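You operate a simulated robot arm through the tools that you are given. There is no shell and no other tool.

The job below is to be done with a simulated robot arm. You get a single attempt, and the scene is never put back.

JOB
Pull the slide out, swap the oval jig for the round jig and lock it down.
Fine: oval jig in the yellow frame; yellow knob left free, red lever left open.

The check looks at the end state, three seconds after you hand in, the way a careful person would. Anything else that was tipped, shoved, dropped, spilled or broken makes it a failure.

ROBOT AND FRAMES
A 7-joint arm with a two-finger parallel gripper, fixed in place. Base frame: the origin is at the foot of the arm, x ahead of it, y to its left, z up; the work surface is at about z = 0.85. Units: m, degrees, N and s.
With the tool pointing down near the work surface it reaches from about 0.28 to 0.66 m from the base axis. Its first joint turns from -166.0 to 166.0 degrees. Payload 1.57 kg.
Tool frame: the origin (TCP) lies between the finger pads and is the grasp point; the fingertips stand 0.03 m ahead of it; z points along the fingers, y is the line along which they close. Largest opening 0.08 m; finger width 0.017, thickness 0.012; the body of the gripper, 0.04 by 0.082 m, starts 0.08 m behind the TCP.
Orientation is that of the tool frame in the base frame, as [roll, pitch, yaw] about the fixed x, y, z axes, in that order (R = Rz(yaw) Ry(pitch) Rx(roll)). With the fingers straight down and closing along the base's y, the tool's x points along the base's -x, its y along +y and its z along -z.

CONTROLS
- The arm moves only by the tool move_arm. Its argument "commands" is one flat list of numbers, 7 for each row, row after row: the shift along the base's x, y, z in m, then the turn, a rotation vector about the base's x, y, z in degrees, then the closure, from 0 (fully open) to 1 (shut). In form: [tx, ty, tz, rx, ry, rz, fingers, tx, ty, tz, rx, ry, rz, fingers, ...]. A call has 1 to 20 rows; each row shifts and turns the commanded pose from where the row before left it. A row lasts 0.2 s, in which the tool goes at most 0.05 m and 8.6 degrees; a call with a longer step from one row to the next is refused whole, and so is a gripper value outside its range. A pose out of reach is approached as far as the arm can. The call stops where the force on the tool passes 40 N (or 10 N more than at its start, if that is more) or the arm is blocked; 0.2 s more then pass. Each finger travels about 0.072 m/s and halts on what it meets, pressing with about 42 N; the grip force reading is that of the motor and also rises with nothing between the fingers. The clock runs only during rows and for 0.2 s after the last one: add rows that do not move to give the fingers time. It gives the time, the measured TCP pose, the force on the tool (base axes), the opening and the grip force at its end, in the units of the frame above (readings bear some noise), with the torque about the TCP (base axes, N m) and any sound that the robot's microphone picked up.
- Cameras (640 x 400 px; columns grow to the right, rows downward): "scene" is fixed at [0.0489, -0.6501, 1.5703]; the picture's right is [0.72, -0.69, 0.00], its down [-0.48, -0.50, -0.73] and it looks along [0.50, 0.52, -0.69] (base axes); focal length 346 px, centre (320, 200). "wrist" rides on the gripper at [0.072, -0.007, -0.122] in the tool frame; the picture's right is [0.09, 1.00, 0.00], its down [-0.84, 0.08, -0.54] and it looks along [-0.54, 0.05, 0.84] (tool axes); focal length 238 px, centre (320, 200). There is no depth. A picture from a camera that has moved, and an enlarged one, comes with that camera's place and axes in the base frame and with its lens.
- get_image(camera): a new picture of that camera. It takes no simulated time.
- raise_lower(by): slides the trunk up (or, below 0, down) by that many m; the arm rides with it, the base frame stays. It gives what a move gives, with no picture.
- inspect(camera, box): a new picture of the part [left, top, right, bottom] of that camera's present view, enlarged. It takes no simulated time.
- sign_off(): hands the job in; it is judged then, once.

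Nothing tells you positions but the pictures and the camera data. Unless the task says otherwise, let go and move clear before handing in.

The tools are called after "Call:" as name(argument=value, ...) on one line, values as JSON. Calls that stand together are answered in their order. move_arm: Moves the arm, as the interface text tells. Its arguments: {"type":"object","properties":{"commands":{"type":"array","items":{"type":"number"}}},"required":["commands"]} The other tools are called the same way: raise_lower (by) slides the trunk up or down; get_image (camera) takes a picture; inspect (camera, box) takes an enlarged picture of a part of a camera's view; sign_off () hands the job in.

At the start:

```text
time: 0.0
position: [0.4472, -0.2126, 1.1457]
tool_rot: [-180.0, 0.0, -179.9]
contact_force: [0.3, 0.3, -0.1]
torque: [-0.02, -0.02, -0.04]
opening: 0.0805
finger_force: 0.0
trunk travel left (down, up): [-0.575, 0.415]
```

scene: 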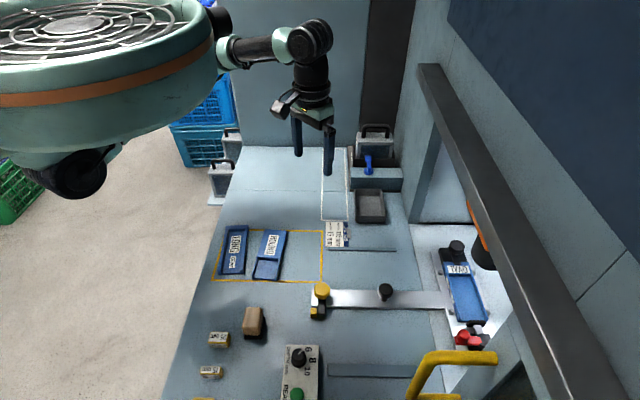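
wrist: 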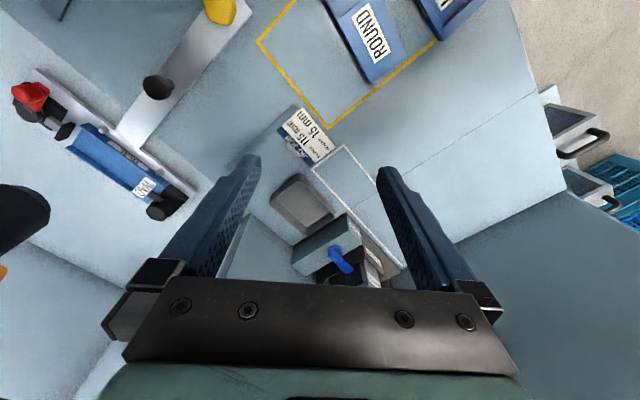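

I see a bench with a yellow frame holding blue jigs, a slide with a yellow knob, and an oval jig on a plate with a red lever at the far right. I'll take close-ups before moving anything.

Call:
inspect(camera="scene", box=[290, 220, 530, 370])

Call:
inspect(camera="scene", box=[190, 200, 350, 300])

Call:
inspect(camera="wrist", box=[0, 0, 320, 200])

Call:
inspect(camera="scene", box=[420, 220, 510, 276])

Call:
inspect(camera="scene", box=[180, 300, 500, 400])

```text
2.67 times, centred on (410, 295) of scene
camera zoom: at [0.0489, -0.6501, 1.5703], right [0.72, -0.69, 0.0], down [-0.48, -0.5, -0.73], along [0.5, 0.52, -0.69], focal length 922 px, centre (80, -53)
```

zoom: 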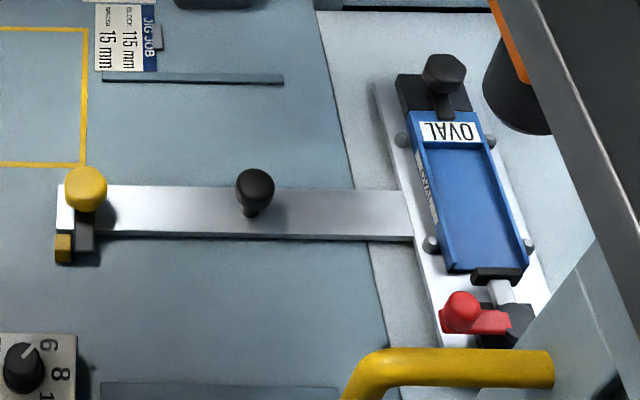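

```text
4.00 times, centred on (270, 250) of scene
camera zoom: at [0.0489, -0.6501, 1.5703], right [0.72, -0.69, 0.0], down [-0.48, -0.5, -0.73], along [0.5, 0.52, -0.69], focal length 1383 px, centre (520, 0)
```

zoom: 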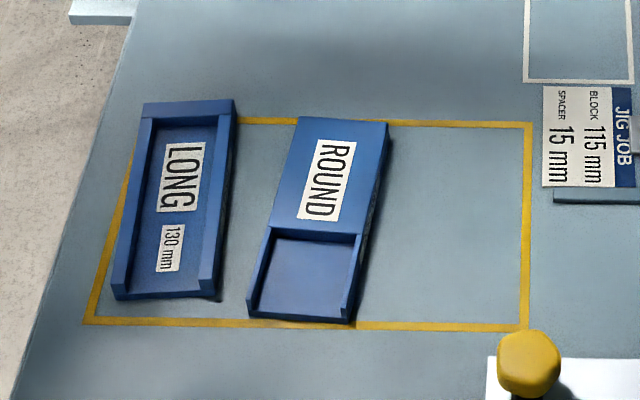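

```text
2.00 times, centred on (160, 100) of wrist
camera zoom: at [0.3746, -0.2197, 1.2678], right [-0.09, 1.0, 0.0], down [0.84, 0.08, 0.54], along [0.54, 0.05, -0.84], focal length 477 px, centre (640, 400)
```

zoom: 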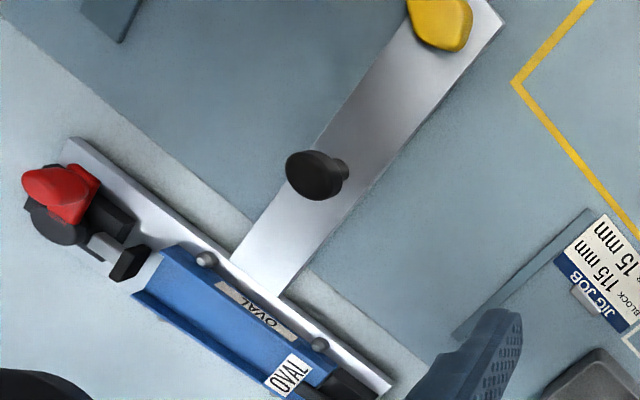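

```text
7.11 times, centred on (465, 248) of scene
camera zoom: at [0.0489, -0.6501, 1.5703], right [0.72, -0.69, 0.0], down [-0.48, -0.5, -0.73], along [0.5, 0.52, -0.69], focal length 2458 px, centre (-711, -141)
```

zoom: 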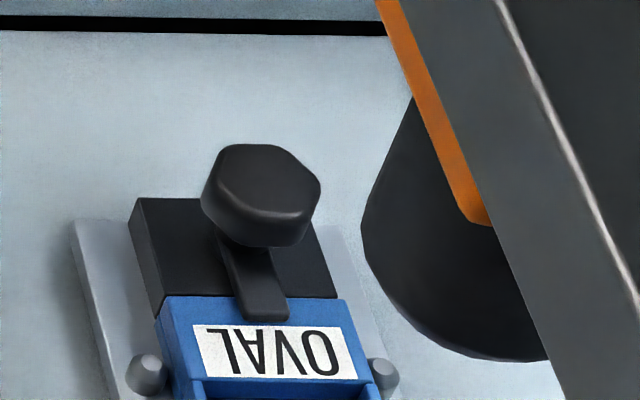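

```text
2.00 times, centred on (340, 350) of scene
camera zoom: at [0.0489, -0.6501, 1.5703], right [0.72, -0.69, 0.0], down [-0.48, -0.5, -0.73], along [0.5, 0.52, -0.69], focal length 691 px, centre (280, -100)
```

zoom: 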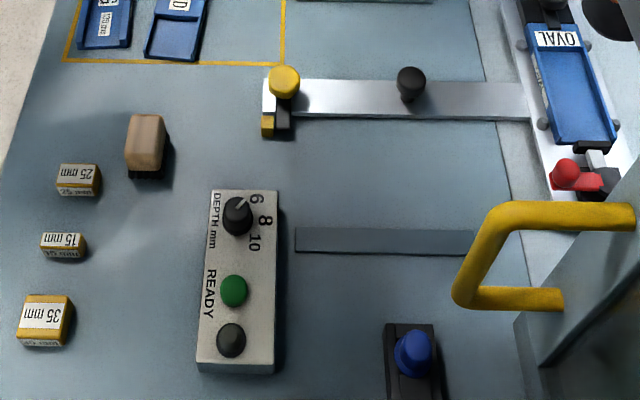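

The slide bar runs at about 45° (toward +x, −y), from the yellow knob near (0.33, −0.35) to the oval jig near (0.60, −0.53), which is out of reach until it is pulled out. I'll turn the wrist camera toward the slide to study the latch, handle and clamps.

Call:
move_arm(commands=[-0.01, -0.02, 0, 0, 0, -7.5, 0, -0.01, -0.02, 0, 0, 0, -7.5, 0, -0.01, -0.02, 0, 0, 0, -7.5, 0, -0.01, -0.02, 0, 0, 0, -7.5, 0, -0.01, -0.02, 0, 0, 0, -7.5, 0, -0.01, -0.02, 0, 0, 0, -7.5, 0])

Call:
get_image(camera="wrist")

Call:
get_image(camera="scene")

```text
time: 1.4
position: [0.388, -0.3335, 1.1454]
tool_rot: [179.9, 0.0, 134.9]
contact_force: [-0.4, 0.3, 0.0]
torque: [0.03, 0.0, 0.01]
opening: 0.0802
finger_force: 0.0
trunk travel left (down, up): [-0.575, 0.415]
```

```text
taken
camera wrist: at [0.3313, -0.2881, 1.2675], right [0.64, 0.77, 0.0], down [0.64, -0.54, 0.54], along [0.42, -0.35, -0.84], focal length 238 px, centre (320, 200)
```

wrist: 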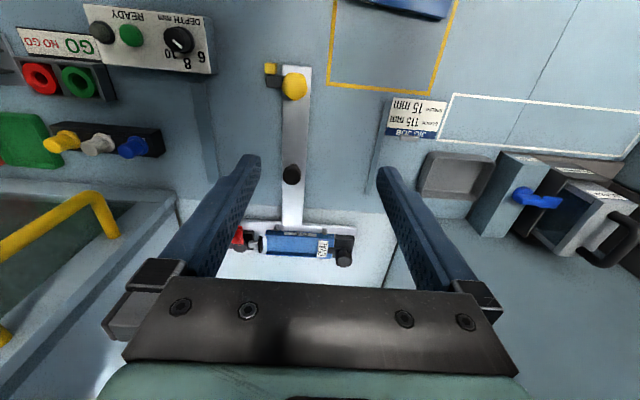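

```text
taken
```

scene: 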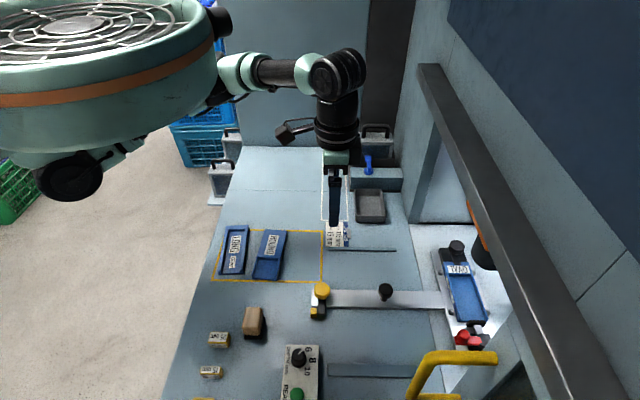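

The slide is now roughly centred in the wrist view: yellow knob, black pull handle, and oval jig with black knob and red lever beyond. I'll zoom in on them.

Call:
inspect(camera="wrist", box=[220, 180, 380, 280])

Call:
inspect(camera="wrist", box=[240, 50, 360, 125])

Call:
inspect(camera="scene", box=[300, 270, 348, 330])

Call:
inspect(camera="scene", box=[430, 300, 510, 360])

```text
4.00 times, centred on (300, 230) of wrist
camera zoom: at [0.3313, -0.2881, 1.2675], right [0.64, 0.77, 0.0], down [0.64, -0.54, 0.54], along [0.42, -0.35, -0.84], focal length 953 px, centre (400, 80)
```

zoom: 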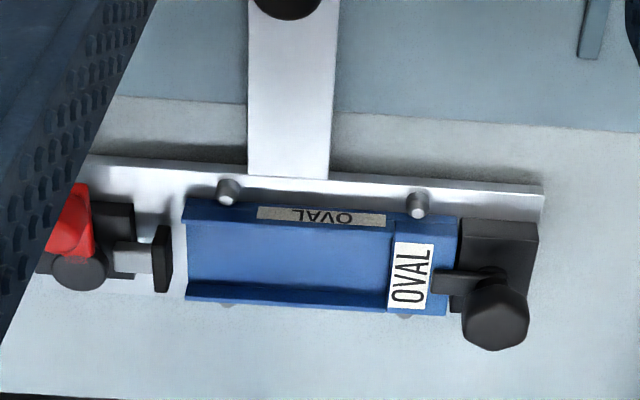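

```text
5.33 times, centred on (300, 88) of wrist
camera zoom: at [0.3313, -0.2881, 1.2675], right [0.64, 0.77, 0.0], down [0.64, -0.54, 0.54], along [0.42, -0.35, -0.84], focal length 1271 px, centre (427, 800)
```

zoom: 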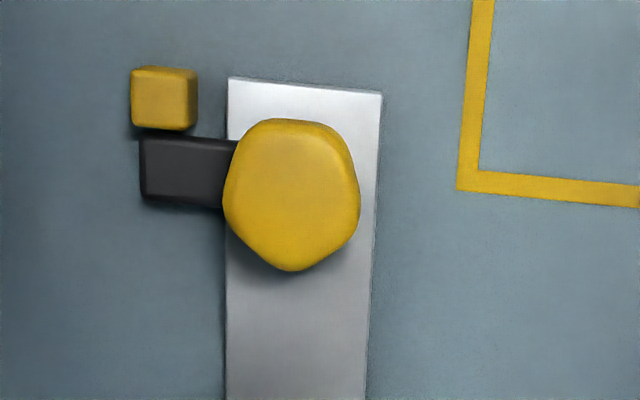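

```text
6.67 times, centred on (324, 300) of scene
camera zoom: at [0.0489, -0.6501, 1.5703], right [0.72, -0.69, 0.0], down [-0.48, -0.5, -0.73], along [0.5, 0.52, -0.69], focal length 2304 px, centre (293, -467)
```

zoom: 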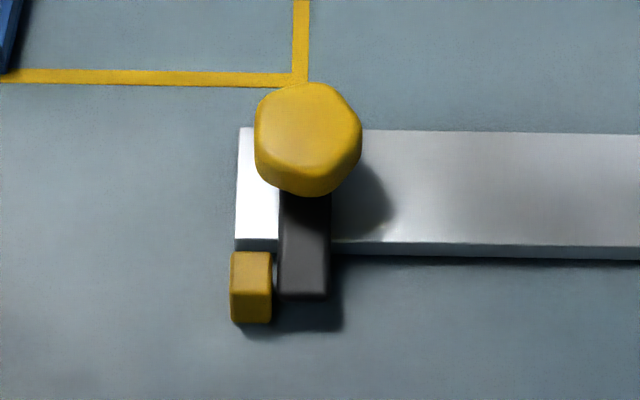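

```text
6.67 times, centred on (470, 330) of scene
camera zoom: at [0.0489, -0.6501, 1.5703], right [0.72, -0.69, 0.0], down [-0.48, -0.5, -0.73], along [0.5, 0.52, -0.69], focal length 2304 px, centre (-680, -667)
```

zoom: 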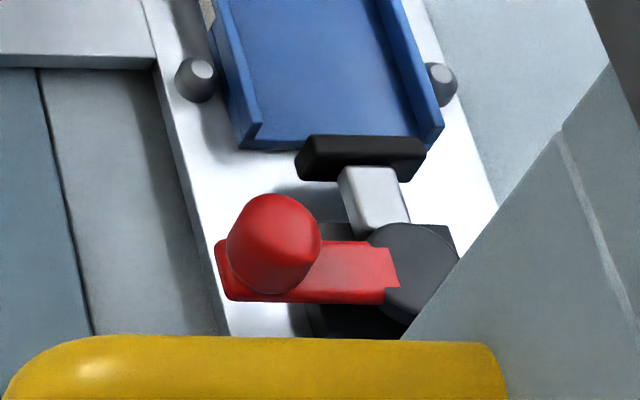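

The yellow knob sits on the bar at about (0.347, −0.349, top z≈0.89), and its black tongue hooks behind the fixed yellow block. The black pull handle is at about (0.443, −0.448). I'll move closer above the yellow knob to get its height and shape.

Call:
move_arm(commands=[-0.02, -0.004, -0.03, 0, 0, 0, 0, -0.02, -0.004, -0.03, 0, 0, 0, 0, -0.02, -0.004, -0.03, 0, 0, 0, 0, -0.011, 0.026, -0.03, 0, 0, 0, 0, 0, 0.01, -0.025, 0, 0, 0, 0])

Call:
get_image(camera="wrist")

Call:
inspect(camera="scene", box=[284, 260, 364, 310])

```text
time: 2.6
position: [0.3159, -0.3103, 1.0008]
tool_rot: [-180.0, 0.0, 135.1]
contact_force: [0.4, 0.9, -0.8]
torque: [-0.01, 0.0, 0.0]
opening: 0.08
finger_force: 0.1
trunk travel left (down, up): [-0.575, 0.415]
```

```text
taken
camera wrist: at [0.26, -0.2641, 1.1224], right [0.64, 0.77, 0.0], down [0.65, -0.54, 0.54], along [0.42, -0.35, -0.84], focal length 238 px, centre (320, 200)
```

wrist: 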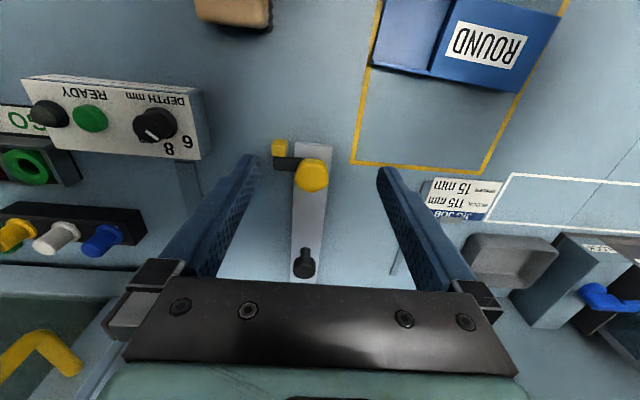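

```text
8.00 times, centred on (324, 285) of scene
camera zoom: at [0.0489, -0.6501, 1.5703], right [0.72, -0.69, 0.0], down [-0.48, -0.5, -0.73], along [0.5, 0.52, -0.69], focal length 2765 px, centre (288, -480)
```

zoom: 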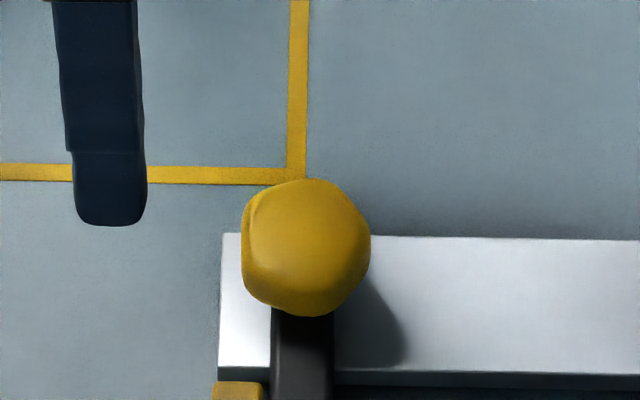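

Call:
inspect(camera="wrist", box=[260, 125, 360, 200])

Call:
inspect(camera="wrist", box=[260, 220, 360, 290])

Call:
inspect(camera="scene", box=[300, 280, 364, 320])

```text
5.33 times, centred on (310, 162) of wrist
camera zoom: at [0.26, -0.2641, 1.1224], right [0.64, 0.77, 0.0], down [0.65, -0.54, 0.54], along [0.42, -0.35, -0.84], focal length 1271 px, centre (373, 400)
```

zoom: 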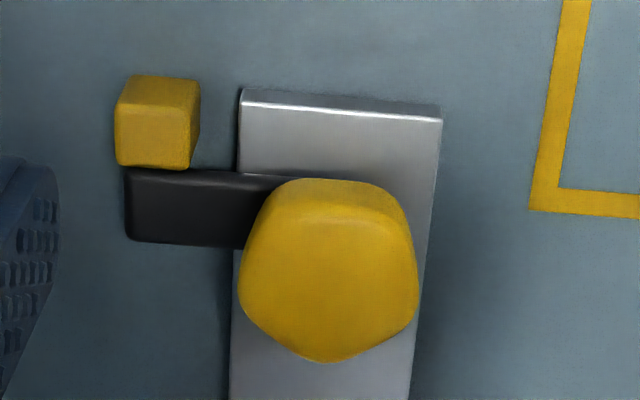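

```text
5.71 times, centred on (310, 255) of wrist
camera zoom: at [0.26, -0.2641, 1.1224], right [0.64, 0.77, 0.0], down [0.65, -0.54, 0.54], along [0.42, -0.35, -0.84], focal length 1362 px, centre (377, -114)
```

zoom: 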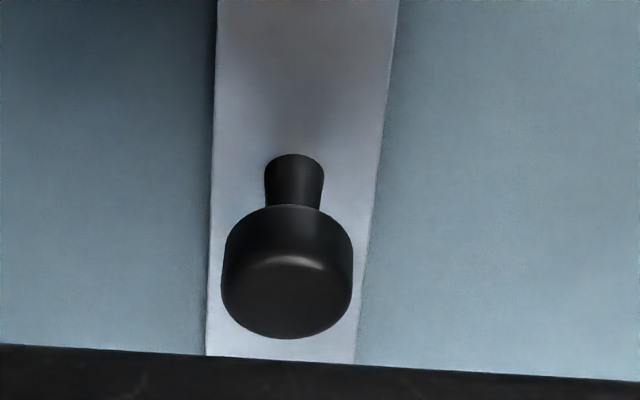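

```text
10.00 times, centred on (332, 300) of scene
camera zoom: at [0.0489, -0.6501, 1.5703], right [0.72, -0.69, 0.0], down [-0.48, -0.5, -0.73], along [0.5, 0.52, -0.69], focal length 3456 px, centre (200, -800)
```

zoom: 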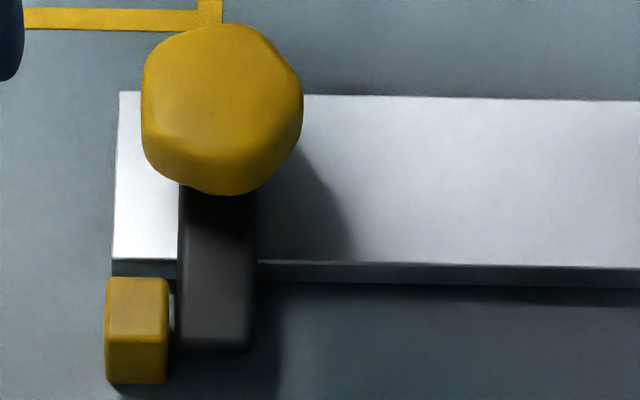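

The yellow knob is a five-sided knob centred near (0.347, −0.349), spanning z≈0.874–0.888, with its tongue and the stop block just below 0.87. I'll align the fingers with a flat/vertex pair (turn +20°) and hover above it for a check.

Call:
move_arm(commands=[0.0104, -0.0129, -0.005, 0, 0, 6.7, 0, 0.0104, -0.0129, -0.015, 0, 0, 6.7, 0, 0.0103, -0.0129, -0.02, 0, 0, 6.6, 0, 0, 0, -0.01, 0, 0, 0, 0])

Call:
get_image(camera="wrist")

Call:
inspect(camera="scene", box=[280, 250, 376, 310])

```text
time: 3.6
position: [0.3479, -0.348, 0.9519]
tool_rot: [-180.0, 0.0, 155.2]
contact_force: [-0.2, 0.2, -0.2]
torque: [-0.03, 0.01, 0.04]
opening: 0.0802
finger_force: 0.2
trunk travel left (down, up): [-0.575, 0.415]
```

```text
taken
camera wrist: at [0.2789, -0.3239, 1.0733], right [0.34, 0.94, 0.0], down [0.79, -0.28, 0.54], along [0.51, -0.18, -0.84], focal length 238 px, centre (320, 200)
```

wrist: 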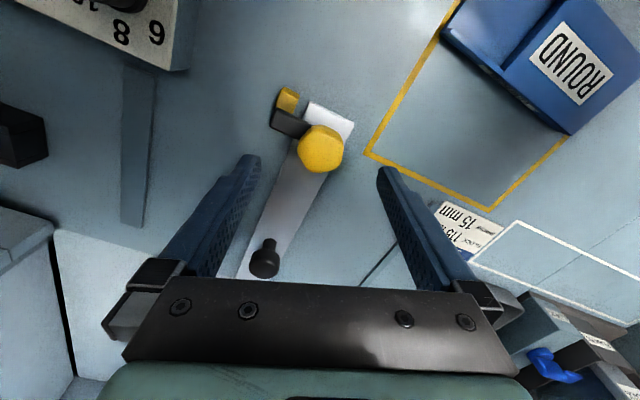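

```text
6.67 times, centred on (328, 280) of scene
camera zoom: at [0.0489, -0.6501, 1.5703], right [0.72, -0.69, 0.0], down [-0.48, -0.5, -0.73], along [0.5, 0.52, -0.69], focal length 2304 px, centre (267, -333)
```

zoom: 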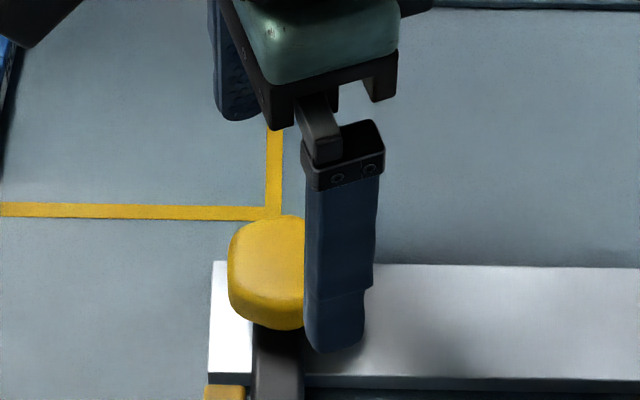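

The TCP is centred over the yellow knob, so I'll descend to about z=0.903, which leaves the fingertips just above the tongue, and close on it.

Call:
move_arm(commands=[-0.0007, -0.0003, -0.02, 0, 0, 0, 0, -0.0006, -0.0002, -0.02, 0, 0, 0, 0, 0, 0, -0.009, 0, 0, 0, 0])

Call:
get_image(camera="wrist")

Call:
inspect(camera="scene", box=[280, 260, 376, 320])

```text
time: 4.4
position: [0.346, -0.3463, 0.9036]
tool_rot: [179.9, 0.2, 155.0]
contact_force: [-0.3, -0.5, 0.5]
torque: [0.0, 0.04, -0.04]
opening: 0.0803
finger_force: 0.0
trunk travel left (down, up): [-0.575, 0.415]
```

```text
taken
camera wrist: at [0.2773, -0.3241, 1.024], right [0.34, 0.94, 0.0], down [0.79, -0.28, 0.54], along [0.51, -0.18, -0.84], focal length 238 px, centre (320, 200)
```

wrist: 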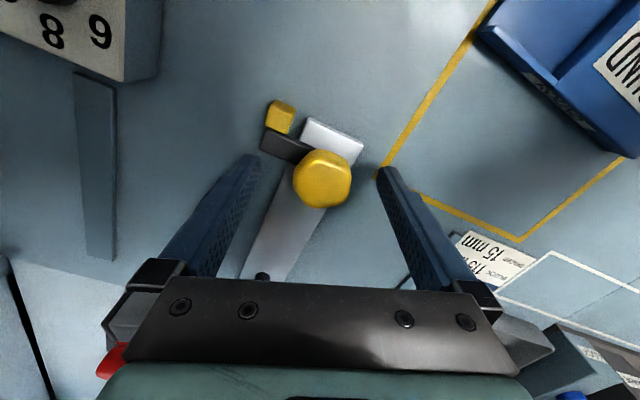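

```text
6.67 times, centred on (328, 290) of scene
camera zoom: at [0.0489, -0.6501, 1.5703], right [0.72, -0.69, 0.0], down [-0.48, -0.5, -0.73], along [0.5, 0.52, -0.69], focal length 2304 px, centre (267, -400)
```

zoom: 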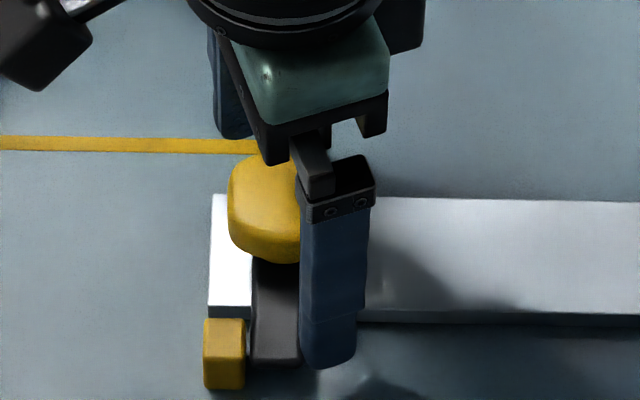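

The fingers straddle the knob clear of the tongue. Closing on it now.

Call:
move_arm(commands=[0, 0, 0, 0, 0, 0, 1, 0, 0, 0, 0, 0, 0, 1, 0, 0, 0, 0, 0, 0, 1, 0, 0, 0, 0, 0, 0, 1])

Call:
get_image(camera="wrist")

```text
time: 5.4
position: [0.3474, -0.3469, 0.9017]
tool_rot: [179.7, 0.0, 155.0]
contact_force: [2.7, 7.7, -1.1]
torque: [0.28, -0.19, 0.0]
opening: 0.0374
finger_force: 43.7
trunk travel left (down, up): [-0.575, 0.415]
```

```text
taken
camera wrist: at [0.2779, -0.3231, 1.024], right [0.34, 0.94, 0.0], down [0.79, -0.28, 0.54], along [0.51, -0.18, -0.84], focal length 238 px, centre (320, 200)
```

wrist: 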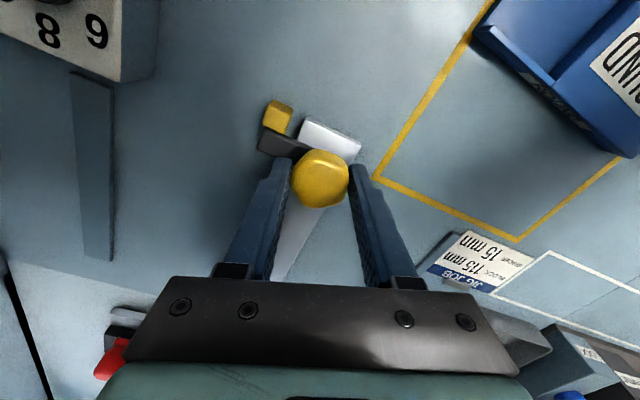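

Gripped at 37 mm. I'll relieve the small side load and try turning counter-clockwise (the tongue swings away from the yellow block) a little first.

Call:
move_arm(commands=[0.0006, 0.0014, 0, 0, 0, 0, 1, 0, 0, 0, 0, 0, 6, 1, 0, 0, 0, 0, 0, 6, 1, 0, 0, 0, 0, 0, 6, 1])

Call:
get_image(camera="wrist")

Call:
inspect(camera="scene", box=[280, 260, 376, 320])

```text
time: 6.4
position: [0.3461, -0.3472, 0.9014]
tool_rot: [179.9, 0.0, 173.1]
contact_force: [1.5, 3.5, -2.7]
torque: [-0.12, -0.04, 0.03]
opening: 0.0374
finger_force: 43.1
trunk travel left (down, up): [-0.575, 0.415]
```

```text
taken
camera wrist: at [0.2739, -0.3449, 1.024], right [0.03, 1.0, 0.0], down [0.84, -0.02, 0.54], along [0.54, -0.02, -0.84], focal length 238 px, centre (320, 200)
```

wrist: 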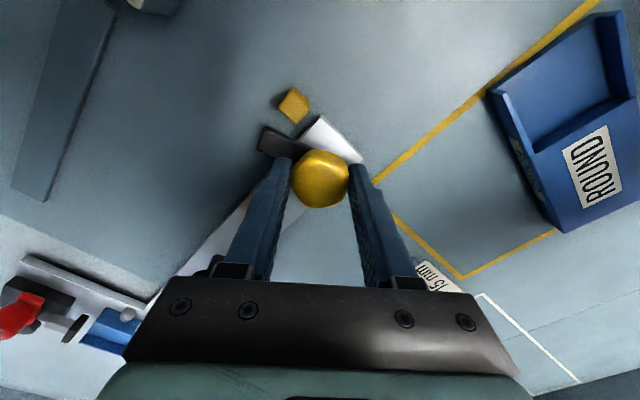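

```text
6.67 times, centred on (328, 290) of scene
camera zoom: at [0.0489, -0.6501, 1.5703], right [0.72, -0.69, 0.0], down [-0.48, -0.5, -0.73], along [0.5, 0.52, -0.69], focal length 2304 px, centre (267, -400)
```

zoom: 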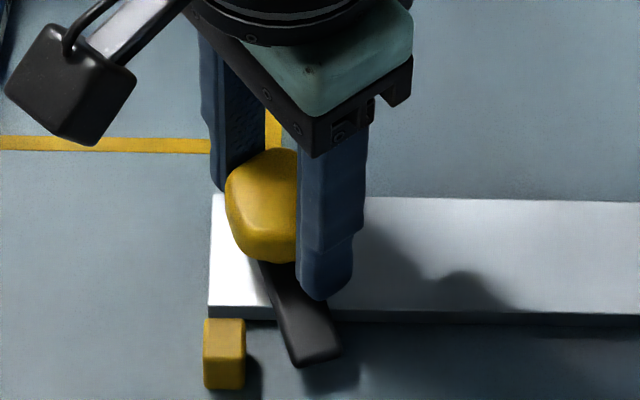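

The tongue turns with the grip and is swinging away from the block. I'll continue for about 90° in total.

Call:
move_arm(commands=[0, 0, 0, 0, 0, 8, 1, 0, 0, 0, 0, 0, 8, 1, 0, 0, 0, 0, 0, 8, 1, 0, 0, 0, 0, 0, 8, 1, 0, 0, 0, 0, 0, 8, 1, 0, 0, 0, 0, 0, 8, 1, 0, 0, 0, 0, 0, 8, 1, 0, 0, 0, 0, 0, 8, 1, 0, 0, 0, 0, 0, 8, 1])

Call:
get_image(camera="wrist")

Call:
inspect(camera="scene", box=[280, 260, 376, 320])

```text
time: 8.4
position: [0.3463, -0.346, 0.9032]
tool_rot: [-179.9, 0.1, -115.0]
contact_force: [1.2, 2.4, 1.0]
torque: [0.24, 0.02, 0.02]
opening: 0.0371
finger_force: 43.6
trunk travel left (down, up): [-0.575, 0.415]
```

```text
taken
camera wrist: at [0.3216, -0.4146, 1.024], right [-0.94, 0.34, 0.0], down [0.28, 0.79, 0.54], along [0.18, 0.51, -0.84], focal length 238 px, centre (320, 200)
```

wrist: 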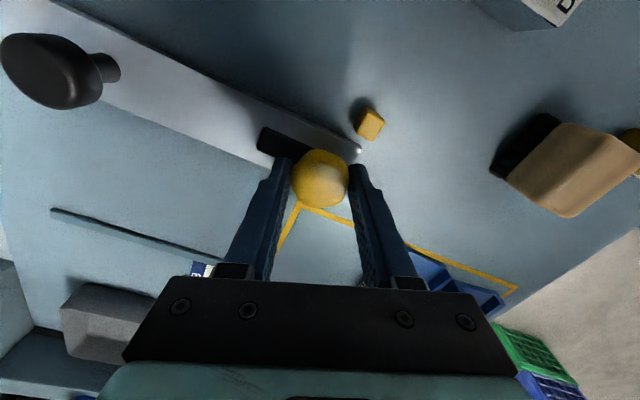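

```text
6.67 times, centred on (328, 290) of scene
camera zoom: at [0.0489, -0.6501, 1.5703], right [0.72, -0.69, 0.0], down [-0.48, -0.5, -0.73], along [0.5, 0.52, -0.69], focal length 2304 px, centre (267, -400)
```

zoom: 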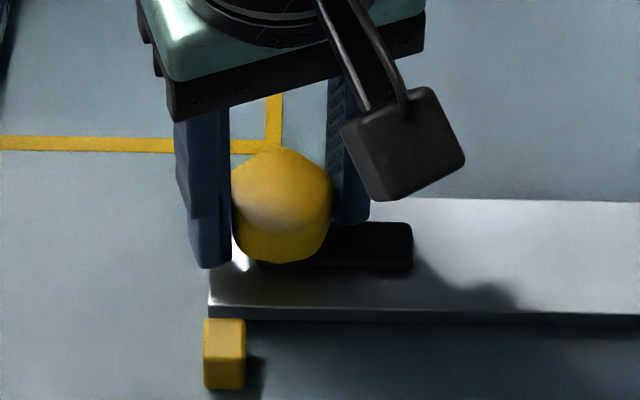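

The tongue now lies along the bar, so the latch is free. I'll release, rise, and move over the black pull handle near (0.443, −0.448) with the fingers closing along the slide direction.

Call:
move_arm(commands=[0, 0, 0, 0, 0, 0, 0, 0, 0, 0, 0, 0, 0, 0, 0, 0, 0, 0, 0, 0, 0, 0, 0, 0.03, 0, 0, 0, 0, 0, 0, 0.03, 0, 0, 0, 0, 0.0242, -0.0252, 0, 0, 0, -5, 0, 0.0242, -0.0252, 0, 0, 0, -5, 0, 0.0242, -0.0252, 0, 0, 0, -5, 0, 0.0242, -0.0252, 0, 0, 0, -5, 0])

Call:
get_image(camera="wrist")

Call:
get_image(camera="scene")

```text
time: 10.4
position: [0.4435, -0.4493, 0.9613]
tool_rot: [179.9, 0.1, -135.1]
contact_force: [-0.2, -0.4, -0.5]
torque: [0.03, -0.02, 0.02]
opening: 0.0799
finger_force: 0.0
trunk travel left (down, up): [-0.575, 0.415]
```

```text
taken
camera wrist: at [0.3958, -0.5043, 1.0835], right [-0.77, 0.64, 0.0], down [0.54, 0.64, 0.54], along [0.35, 0.42, -0.84], focal length 238 px, centre (320, 200)
```

wrist: 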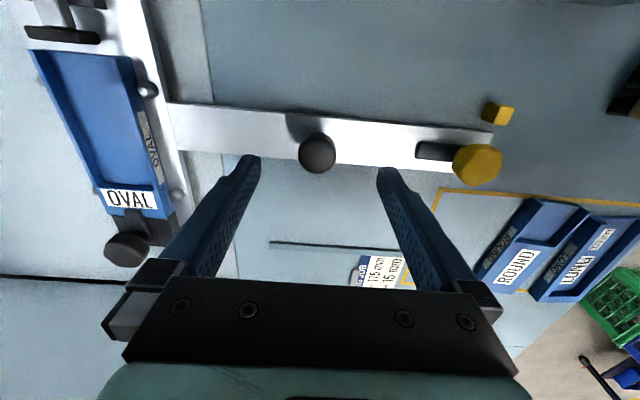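

```text
taken
```

scene: 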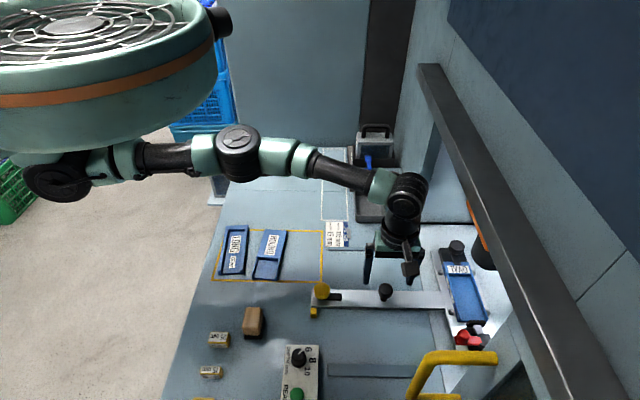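

The handle is centred at about (0.4455, −0.447). I'll descend and grip its head.

Call:
move_arm(commands=[0.001, 0.0012, -0.02, 0, 0, 0, 0, 0.001, 0.0012, -0.02, 0, 0, 0, 0, 0, 0, -0.016, 0, 0, 0, 0, 0, 0, 0, 0, 0, 0, 1, 0, 0, 0, 0, 0, 0, 1, 0, 0, 0, 0, 0, 0, 1, 0, 0, 0, 0, 0, 0, 1])

Call:
get_image(camera="wrist")

Call:
inspect(camera="scene", box=[340, 250, 436, 310])

```text
time: 12.0
position: [0.4452, -0.4454, 0.9059]
tool_rot: [-180.0, 0.0, -135.0]
contact_force: [3.9, -4.3, -0.8]
torque: [-0.34, -0.35, -0.01]
opening: 0.0314
finger_force: 40.0
trunk travel left (down, up): [-0.575, 0.415]
```

```text
taken
camera wrist: at [0.3988, -0.5007, 1.0281], right [-0.77, 0.64, 0.0], down [0.54, 0.65, 0.54], along [0.35, 0.42, -0.84], focal length 238 px, centre (320, 200)
```

wrist: 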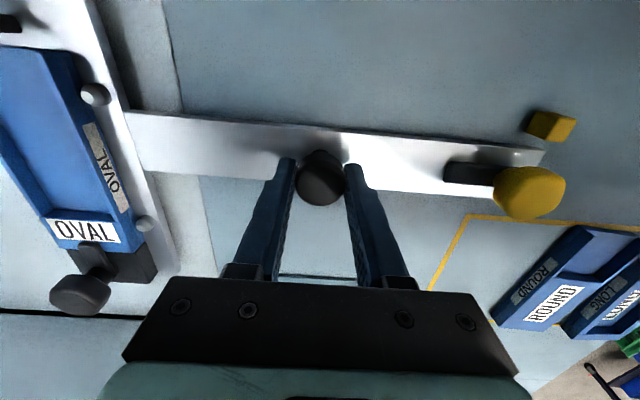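

```text
6.67 times, centred on (388, 280) of scene
camera zoom: at [0.0489, -0.6501, 1.5703], right [0.72, -0.69, 0.0], down [-0.48, -0.5, -0.73], along [0.5, 0.52, -0.69], focal length 2304 px, centre (-133, -333)
```

zoom: 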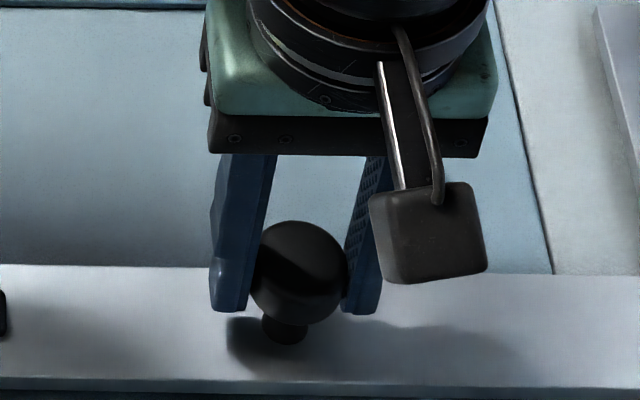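

The handle is gripped at 31 mm. I'll pull the slide outward along (−x, +y), starting with 8 cm.

Call:
move_arm(commands=[-0.007, 0.007, 0, 0, 0, 0, 1, -0.0105, 0.0105, 0, 0, 0, 0, 1, -0.0141, 0.0141, 0, 0, 0, 0, 1, -0.0141, 0.0141, 0, 0, 0, 0, 1, -0.0109, 0.0109, 0, 0, 0, 0, 1])

Call:
get_image(camera="scene")

Call:
get_image(camera="wrist")

```text
time: 13.2
position: [0.3885, -0.3877, 0.9065]
tool_rot: [180.0, 0.1, -135.0]
contact_force: [1.0, 0.5, 5.9]
torque: [-0.44, 0.29, -0.14]
opening: 0.0314
finger_force: 40.2
trunk travel left (down, up): [-0.575, 0.415]
```

```text
taken
```

scene: 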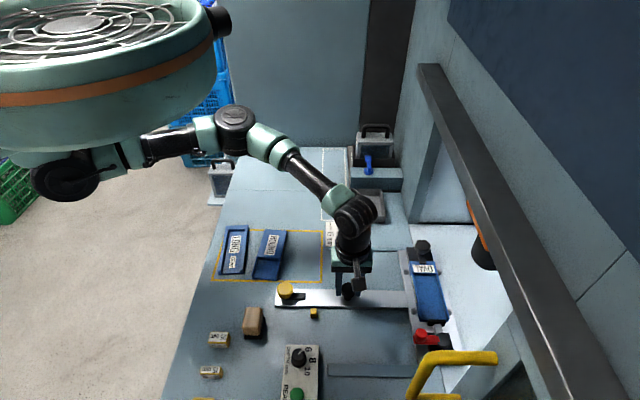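

```text
taken
camera wrist: at [0.3419, -0.4438, 1.028], right [-0.77, 0.64, 0.0], down [0.54, 0.65, 0.54], along [0.35, 0.42, -0.84], focal length 238 px, centre (320, 200)
```

wrist: 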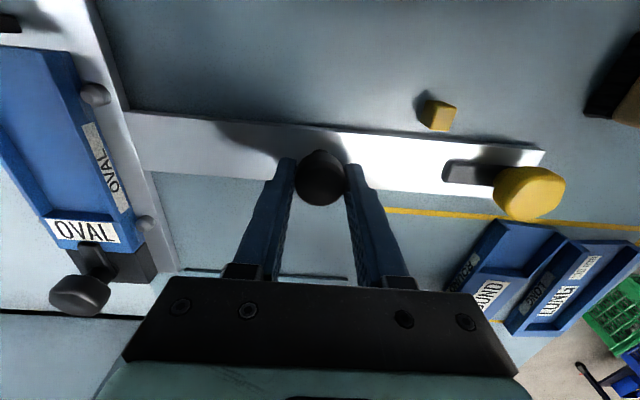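

The slide moves freely with about 8 cm out so far, and the bar's path clears the brown block and the framed jigs. I'll keep pulling.

Call:
move_arm(commands=[-0.0106, 0.0106, 0, 0, 0, 0, 1, -0.0106, 0.0106, 0, 0, 0, 0, 1, -0.0106, 0.0106, 0, 0, 0, 0, 1, -0.0106, 0.0106, 0, 0, 0, 0, 1, -0.0106, 0.0106, 0, 0, 0, 0, 1, -0.0106, 0.0106, 0, 0, 0, 0, 1])

Call:
get_image(camera="scene")

Call:
get_image(camera="wrist")

```text
time: 14.6
position: [0.3257, -0.3237, 0.9066]
tool_rot: [179.9, 0.0, -134.9]
contact_force: [1.3, 1.6, 2.4]
torque: [-0.48, 0.01, -0.06]
opening: 0.0314
finger_force: 40.2
trunk travel left (down, up): [-0.575, 0.415]
```

```text
taken
```

scene: 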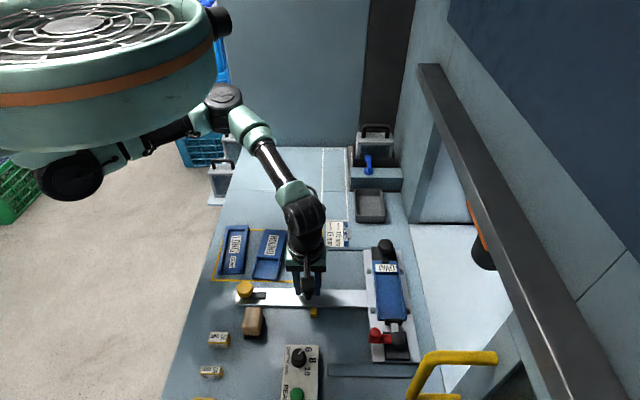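

```text
taken
camera wrist: at [0.2778, -0.3798, 1.0279], right [-0.77, 0.64, 0.0], down [0.54, 0.65, 0.54], along [0.35, 0.42, -0.84], focal length 238 px, centre (320, 200)
```

wrist: 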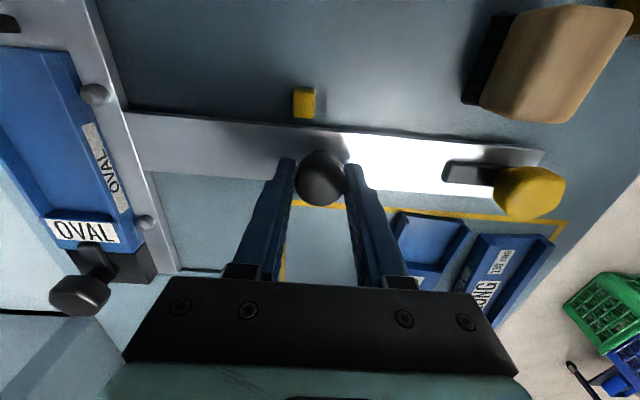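

About 17 cm out with very low force and no stop reached yet. I'll pull further in smaller steps, watching for the end stop.

Call:
move_arm(commands=[-0.0071, 0.0071, 0, 0, 0, 0, 1, -0.0071, 0.0071, 0, 0, 0, 0, 1, -0.0071, 0.0071, 0, 0, 0, 0, 1])

Call:
get_image(camera="scene")

```text
time: 15.4
position: [0.3038, -0.3028, 0.906]
tool_rot: [179.9, 0.0, -135.0]
contact_force: [1.4, 2.0, 0.0]
torque: [-0.31, 0.03, 0.0]
opening: 0.0316
finger_force: 40.3
trunk travel left (down, up): [-0.575, 0.415]
```

```text
taken
```

scene: 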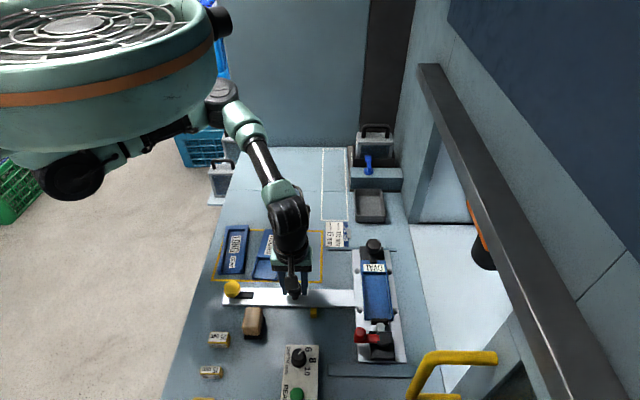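

About 20 cm out. I'll continue slowly to see whether there is an end stop.

Call:
move_arm(commands=[-0.0071, 0.0071, 0, 0, 0, 0, 1, -0.0071, 0.0071, 0, 0, 0, 0, 1, -0.0071, 0.0071, 0, 0, 0, 0, 1])

Call:
get_image(camera="scene")

Call:
get_image(camera="wrist")

```text
time: 16.2
position: [0.2825, -0.282, 0.9066]
tool_rot: [179.8, 0.1, -135.0]
contact_force: [0.3, 0.6, 0.2]
torque: [0.08, -0.36, -0.04]
opening: 0.0315
finger_force: 40.0
trunk travel left (down, up): [-0.575, 0.415]
```

```text
taken
```

scene: 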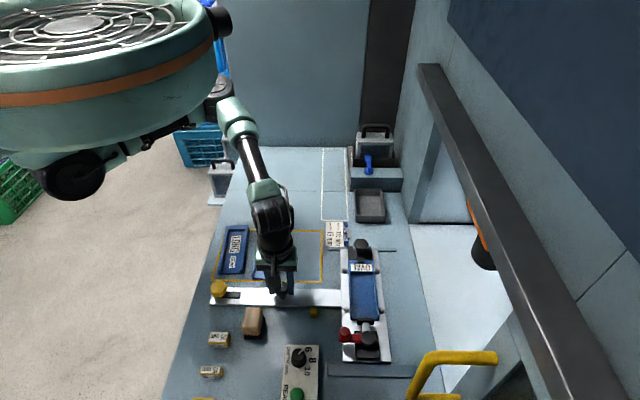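

```text
taken
camera wrist: at [0.2358, -0.3378, 1.0279], right [-0.77, 0.64, 0.0], down [0.54, 0.65, 0.54], along [0.35, 0.42, -0.84], focal length 238 px, centre (320, 200)
```

wrist: 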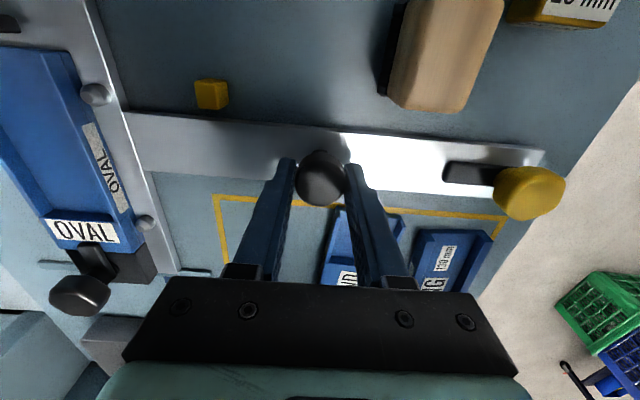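

About 23 cm out, and the cross plate is approaching the job card. I'll zoom in to check the gap before going further.

Call:
inspect(camera="scene", box=[310, 210, 406, 270])

Call:
inspect(camera="scene", box=[310, 310, 422, 380])

Call:
inspect(camera="scene", box=[195, 265, 307, 335])

```text
6.67 times, centred on (358, 240) of scene
camera zoom: at [0.0489, -0.6501, 1.5703], right [0.72, -0.69, 0.0], down [-0.48, -0.5, -0.73], along [0.5, 0.52, -0.69], focal length 2304 px, centre (67, -67)
```

zoom: 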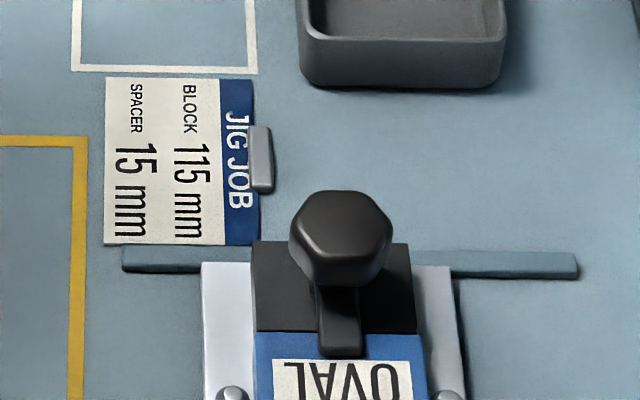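

```text
5.71 times, centred on (366, 345) of scene
camera zoom: at [0.0489, -0.6501, 1.5703], right [0.72, -0.69, 0.0], down [-0.48, -0.5, -0.73], along [0.5, 0.52, -0.69], focal length 1975 px, centre (57, -629)
```

zoom: 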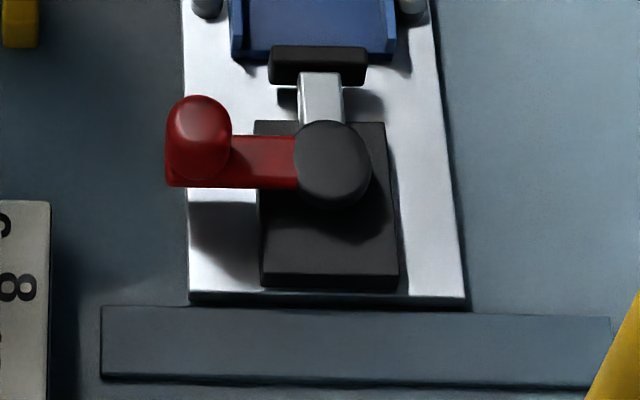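

```text
5.71 times, centred on (251, 300) of scene
camera zoom: at [0.0489, -0.6501, 1.5703], right [0.72, -0.69, 0.0], down [-0.48, -0.5, -0.73], along [0.5, 0.52, -0.69], focal length 1975 px, centre (714, -371)
```

zoom: 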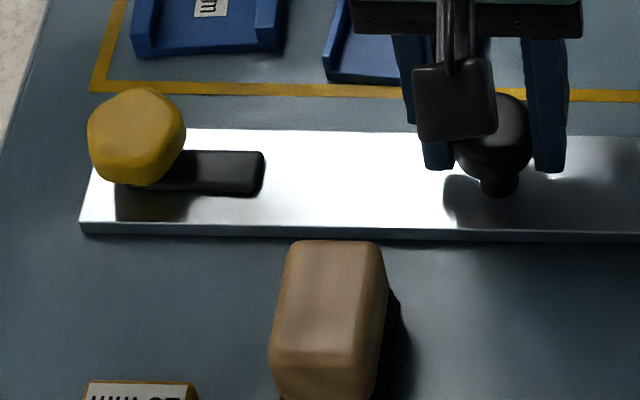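

The cross plate runs between two guide rails and the card lies outside them, so there's no interference. I'll keep pulling to look for the end stop.

Call:
move_arm(commands=[-0.0071, 0.0071, 0, 0, 0, 0, 1, -0.0071, 0.0071, 0, 0, 0, 0, 1, -0.0071, 0.0071, 0, 0, 0, 0, 1])

Call:
get_image(camera="scene")

```text
time: 17.0
position: [0.262, -0.2613, 0.9057]
tool_rot: [-180.0, 0.0, -135.1]
contact_force: [3.1, -1.4, 0.3]
torque: [-0.04, -0.08, -0.02]
opening: 0.0313
finger_force: 40.0
trunk travel left (down, up): [-0.575, 0.415]
```

```text
taken
```

scene: 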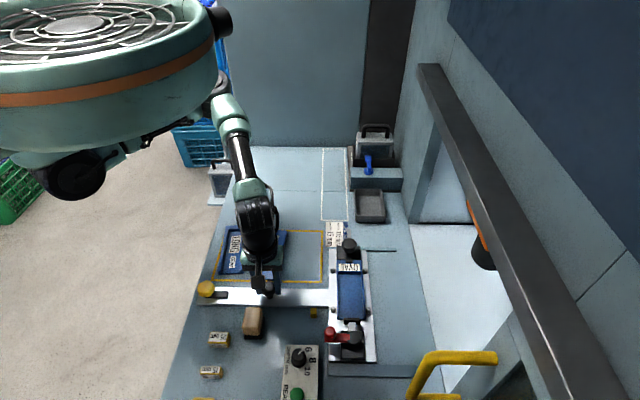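

Call:
move_arm(commands=[-0.0071, 0.0071, 0, 0, 0, 0, 1, -0.0071, 0.0071, 0, 0, 0, 0, 1])

Call:
inspect(camera="scene", box=[290, 220, 402, 290])

```text
time: 17.5
position: [0.2611, -0.2604, 0.9056]
tool_rot: [-178.3, -0.1, -134.7]
contact_force: [8.2, -12.4, -21.9]
torque: [-0.43, -0.15, -0.07]
opening: 0.0314
finger_force: 40.4
trunk travel left (down, up): [-0.575, 0.415]
stopped in row 2: the force on the tool passed its limit at 46 N (the readings are from after the stop); the commanded pose is now the measured one
```

```text
5.71 times, centred on (346, 255) of scene
camera zoom: at [0.0489, -0.6501, 1.5703], right [0.72, -0.69, 0.0], down [-0.48, -0.5, -0.73], along [0.5, 0.52, -0.69], focal length 1975 px, centre (171, -114)
```

zoom: 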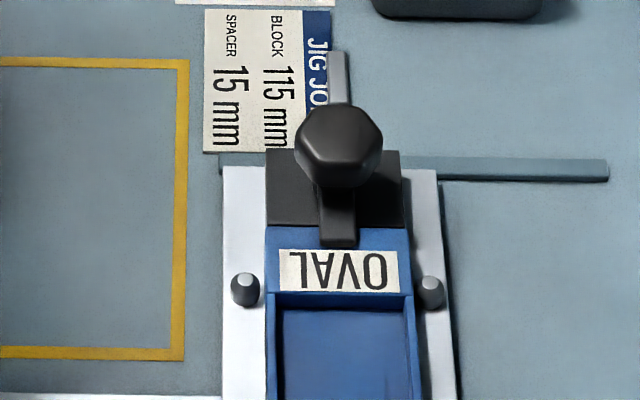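

The end stop is reached at roughly 26 cm of travel. I'll open the fingers to release the handle and check the tool's attitude.

Call:
move_arm(commands=[0, 0, 0, 0, 0, 0, 0, 0, 0, 0, 0, 0, 0, 0, 0, 0, 0, 0, 0, 0, 0])

Call:
get_image(camera="wrist")

```text
time: 18.3
position: [0.2599, -0.2591, 0.9074]
tool_rot: [-178.4, -0.1, -134.8]
contact_force: [0.7, -0.2, 0.2]
torque: [0.02, -0.01, 0.02]
opening: 0.0799
finger_force: 0.1
trunk travel left (down, up): [-0.575, 0.415]
```

```text
taken
camera wrist: at [0.2109, -0.3122, 1.0298], right [-0.77, 0.64, -0.03], down [0.53, 0.66, 0.54], along [0.36, 0.4, -0.84], focal length 238 px, centre (320, 200)
```

wrist: 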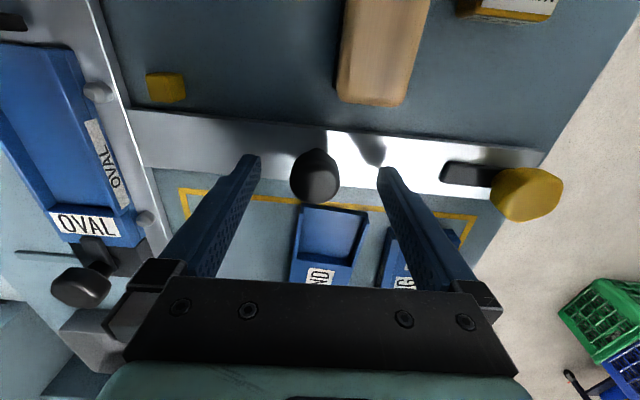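

Released; the tool is tilted by about 1.6°, so I'll level it while rising, then move to a viewpoint over the pulled-out jig to study the black clamp knob.

Call:
move_arm(commands=[0, 0, 0.03, 0.6, 0.6, 0, 0, 0, 0, 0.03, 0.6, 0.6, 0, 0, 0.032, -0.02, 0.017, 0, 0, 0, 0, 0.032, -0.02, 0.017, 0, 0, 0, 0, 0.032, -0.02, 0.017, 0, 0, 0, 0, 0.032, -0.02, 0.017, 0, 0, 0, 0, 0.032, -0.02, 0.017, 0, 0, 0, 0])

Call:
get_image(camera="wrist")

Call:
get_image(camera="scene")

```text
time: 19.9
position: [0.42, -0.3598, 1.0525]
tool_rot: [179.8, -0.2, -134.9]
contact_force: [0.9, 0.8, 0.3]
torque: [0.02, 0.02, -0.01]
opening: 0.08
finger_force: 0.0
trunk travel left (down, up): [-0.575, 0.415]
```

```text
taken
camera wrist: at [0.3738, -0.415, 1.1748], right [-0.77, 0.64, 0.0], down [0.54, 0.65, 0.54], along [0.34, 0.42, -0.84], focal length 238 px, centre (320, 200)
```

wrist: 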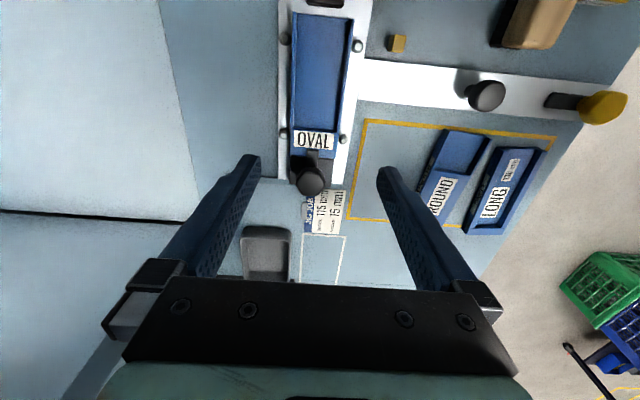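

```text
taken
```

scene: 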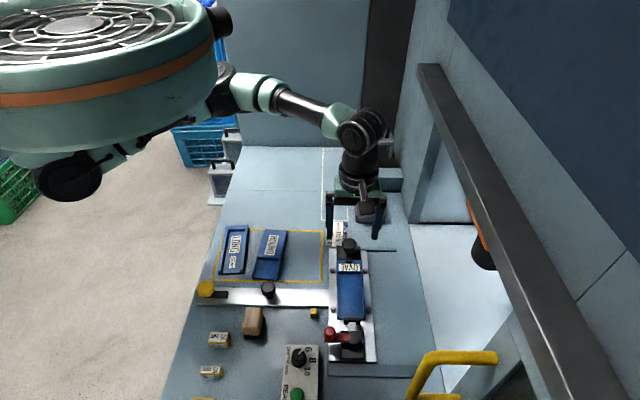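

Call:
inspect(camera="wrist", box=[270, 115, 366, 205])

Call:
inspect(camera="wrist", box=[260, 0, 388, 100])

Call:
inspect(camera="scene", box=[310, 230, 390, 280])

Call:
inspect(camera="wrist", box=[410, 110, 570, 240])

```text
4.44 times, centred on (318, 160) of wrist
camera zoom: at [0.3738, -0.415, 1.1748], right [-0.77, 0.64, 0.0], down [0.54, 0.65, 0.54], along [0.34, 0.42, -0.84], focal length 1059 px, centre (329, 378)
```

zoom: 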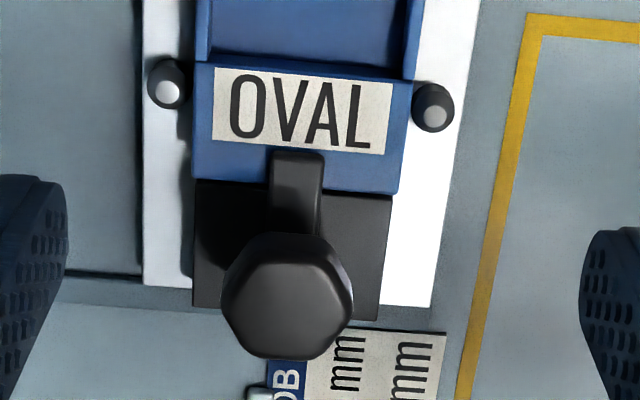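

```text
4.00 times, centred on (324, 50) of wrist
camera zoom: at [0.3738, -0.415, 1.1748], right [-0.77, 0.64, 0.0], down [0.54, 0.65, 0.54], along [0.34, 0.42, -0.84], focal length 953 px, centre (304, 800)
```

zoom: 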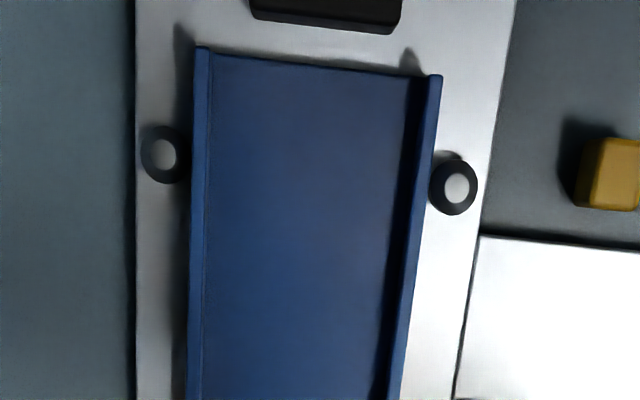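

```text
8.00 times, centred on (350, 255) of scene
camera zoom: at [0.0489, -0.6501, 1.5703], right [0.72, -0.69, 0.0], down [-0.48, -0.5, -0.73], along [0.5, 0.52, -0.69], focal length 2765 px, centre (80, -240)
```

zoom: 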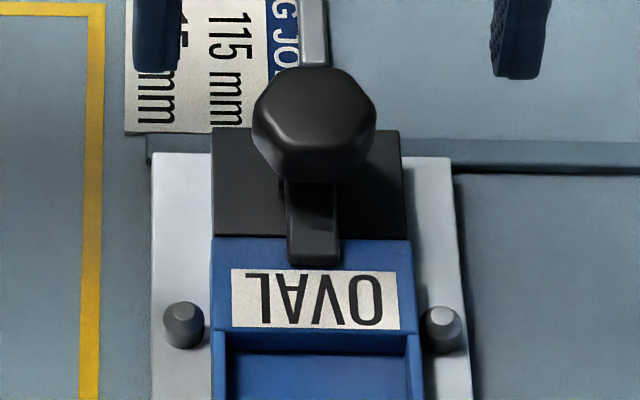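

```text
3.08 times, centred on (490, 175) of wrist
camera zoom: at [0.3738, -0.415, 1.1748], right [-0.77, 0.64, 0.0], down [0.54, 0.65, 0.54], along [0.34, 0.42, -0.84], focal length 733 px, centre (-203, 277)
```

zoom: 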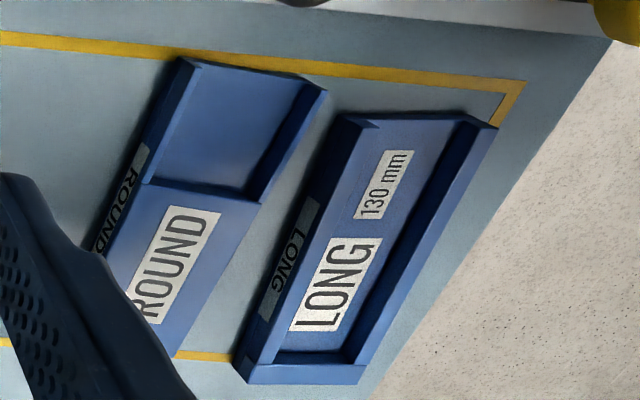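

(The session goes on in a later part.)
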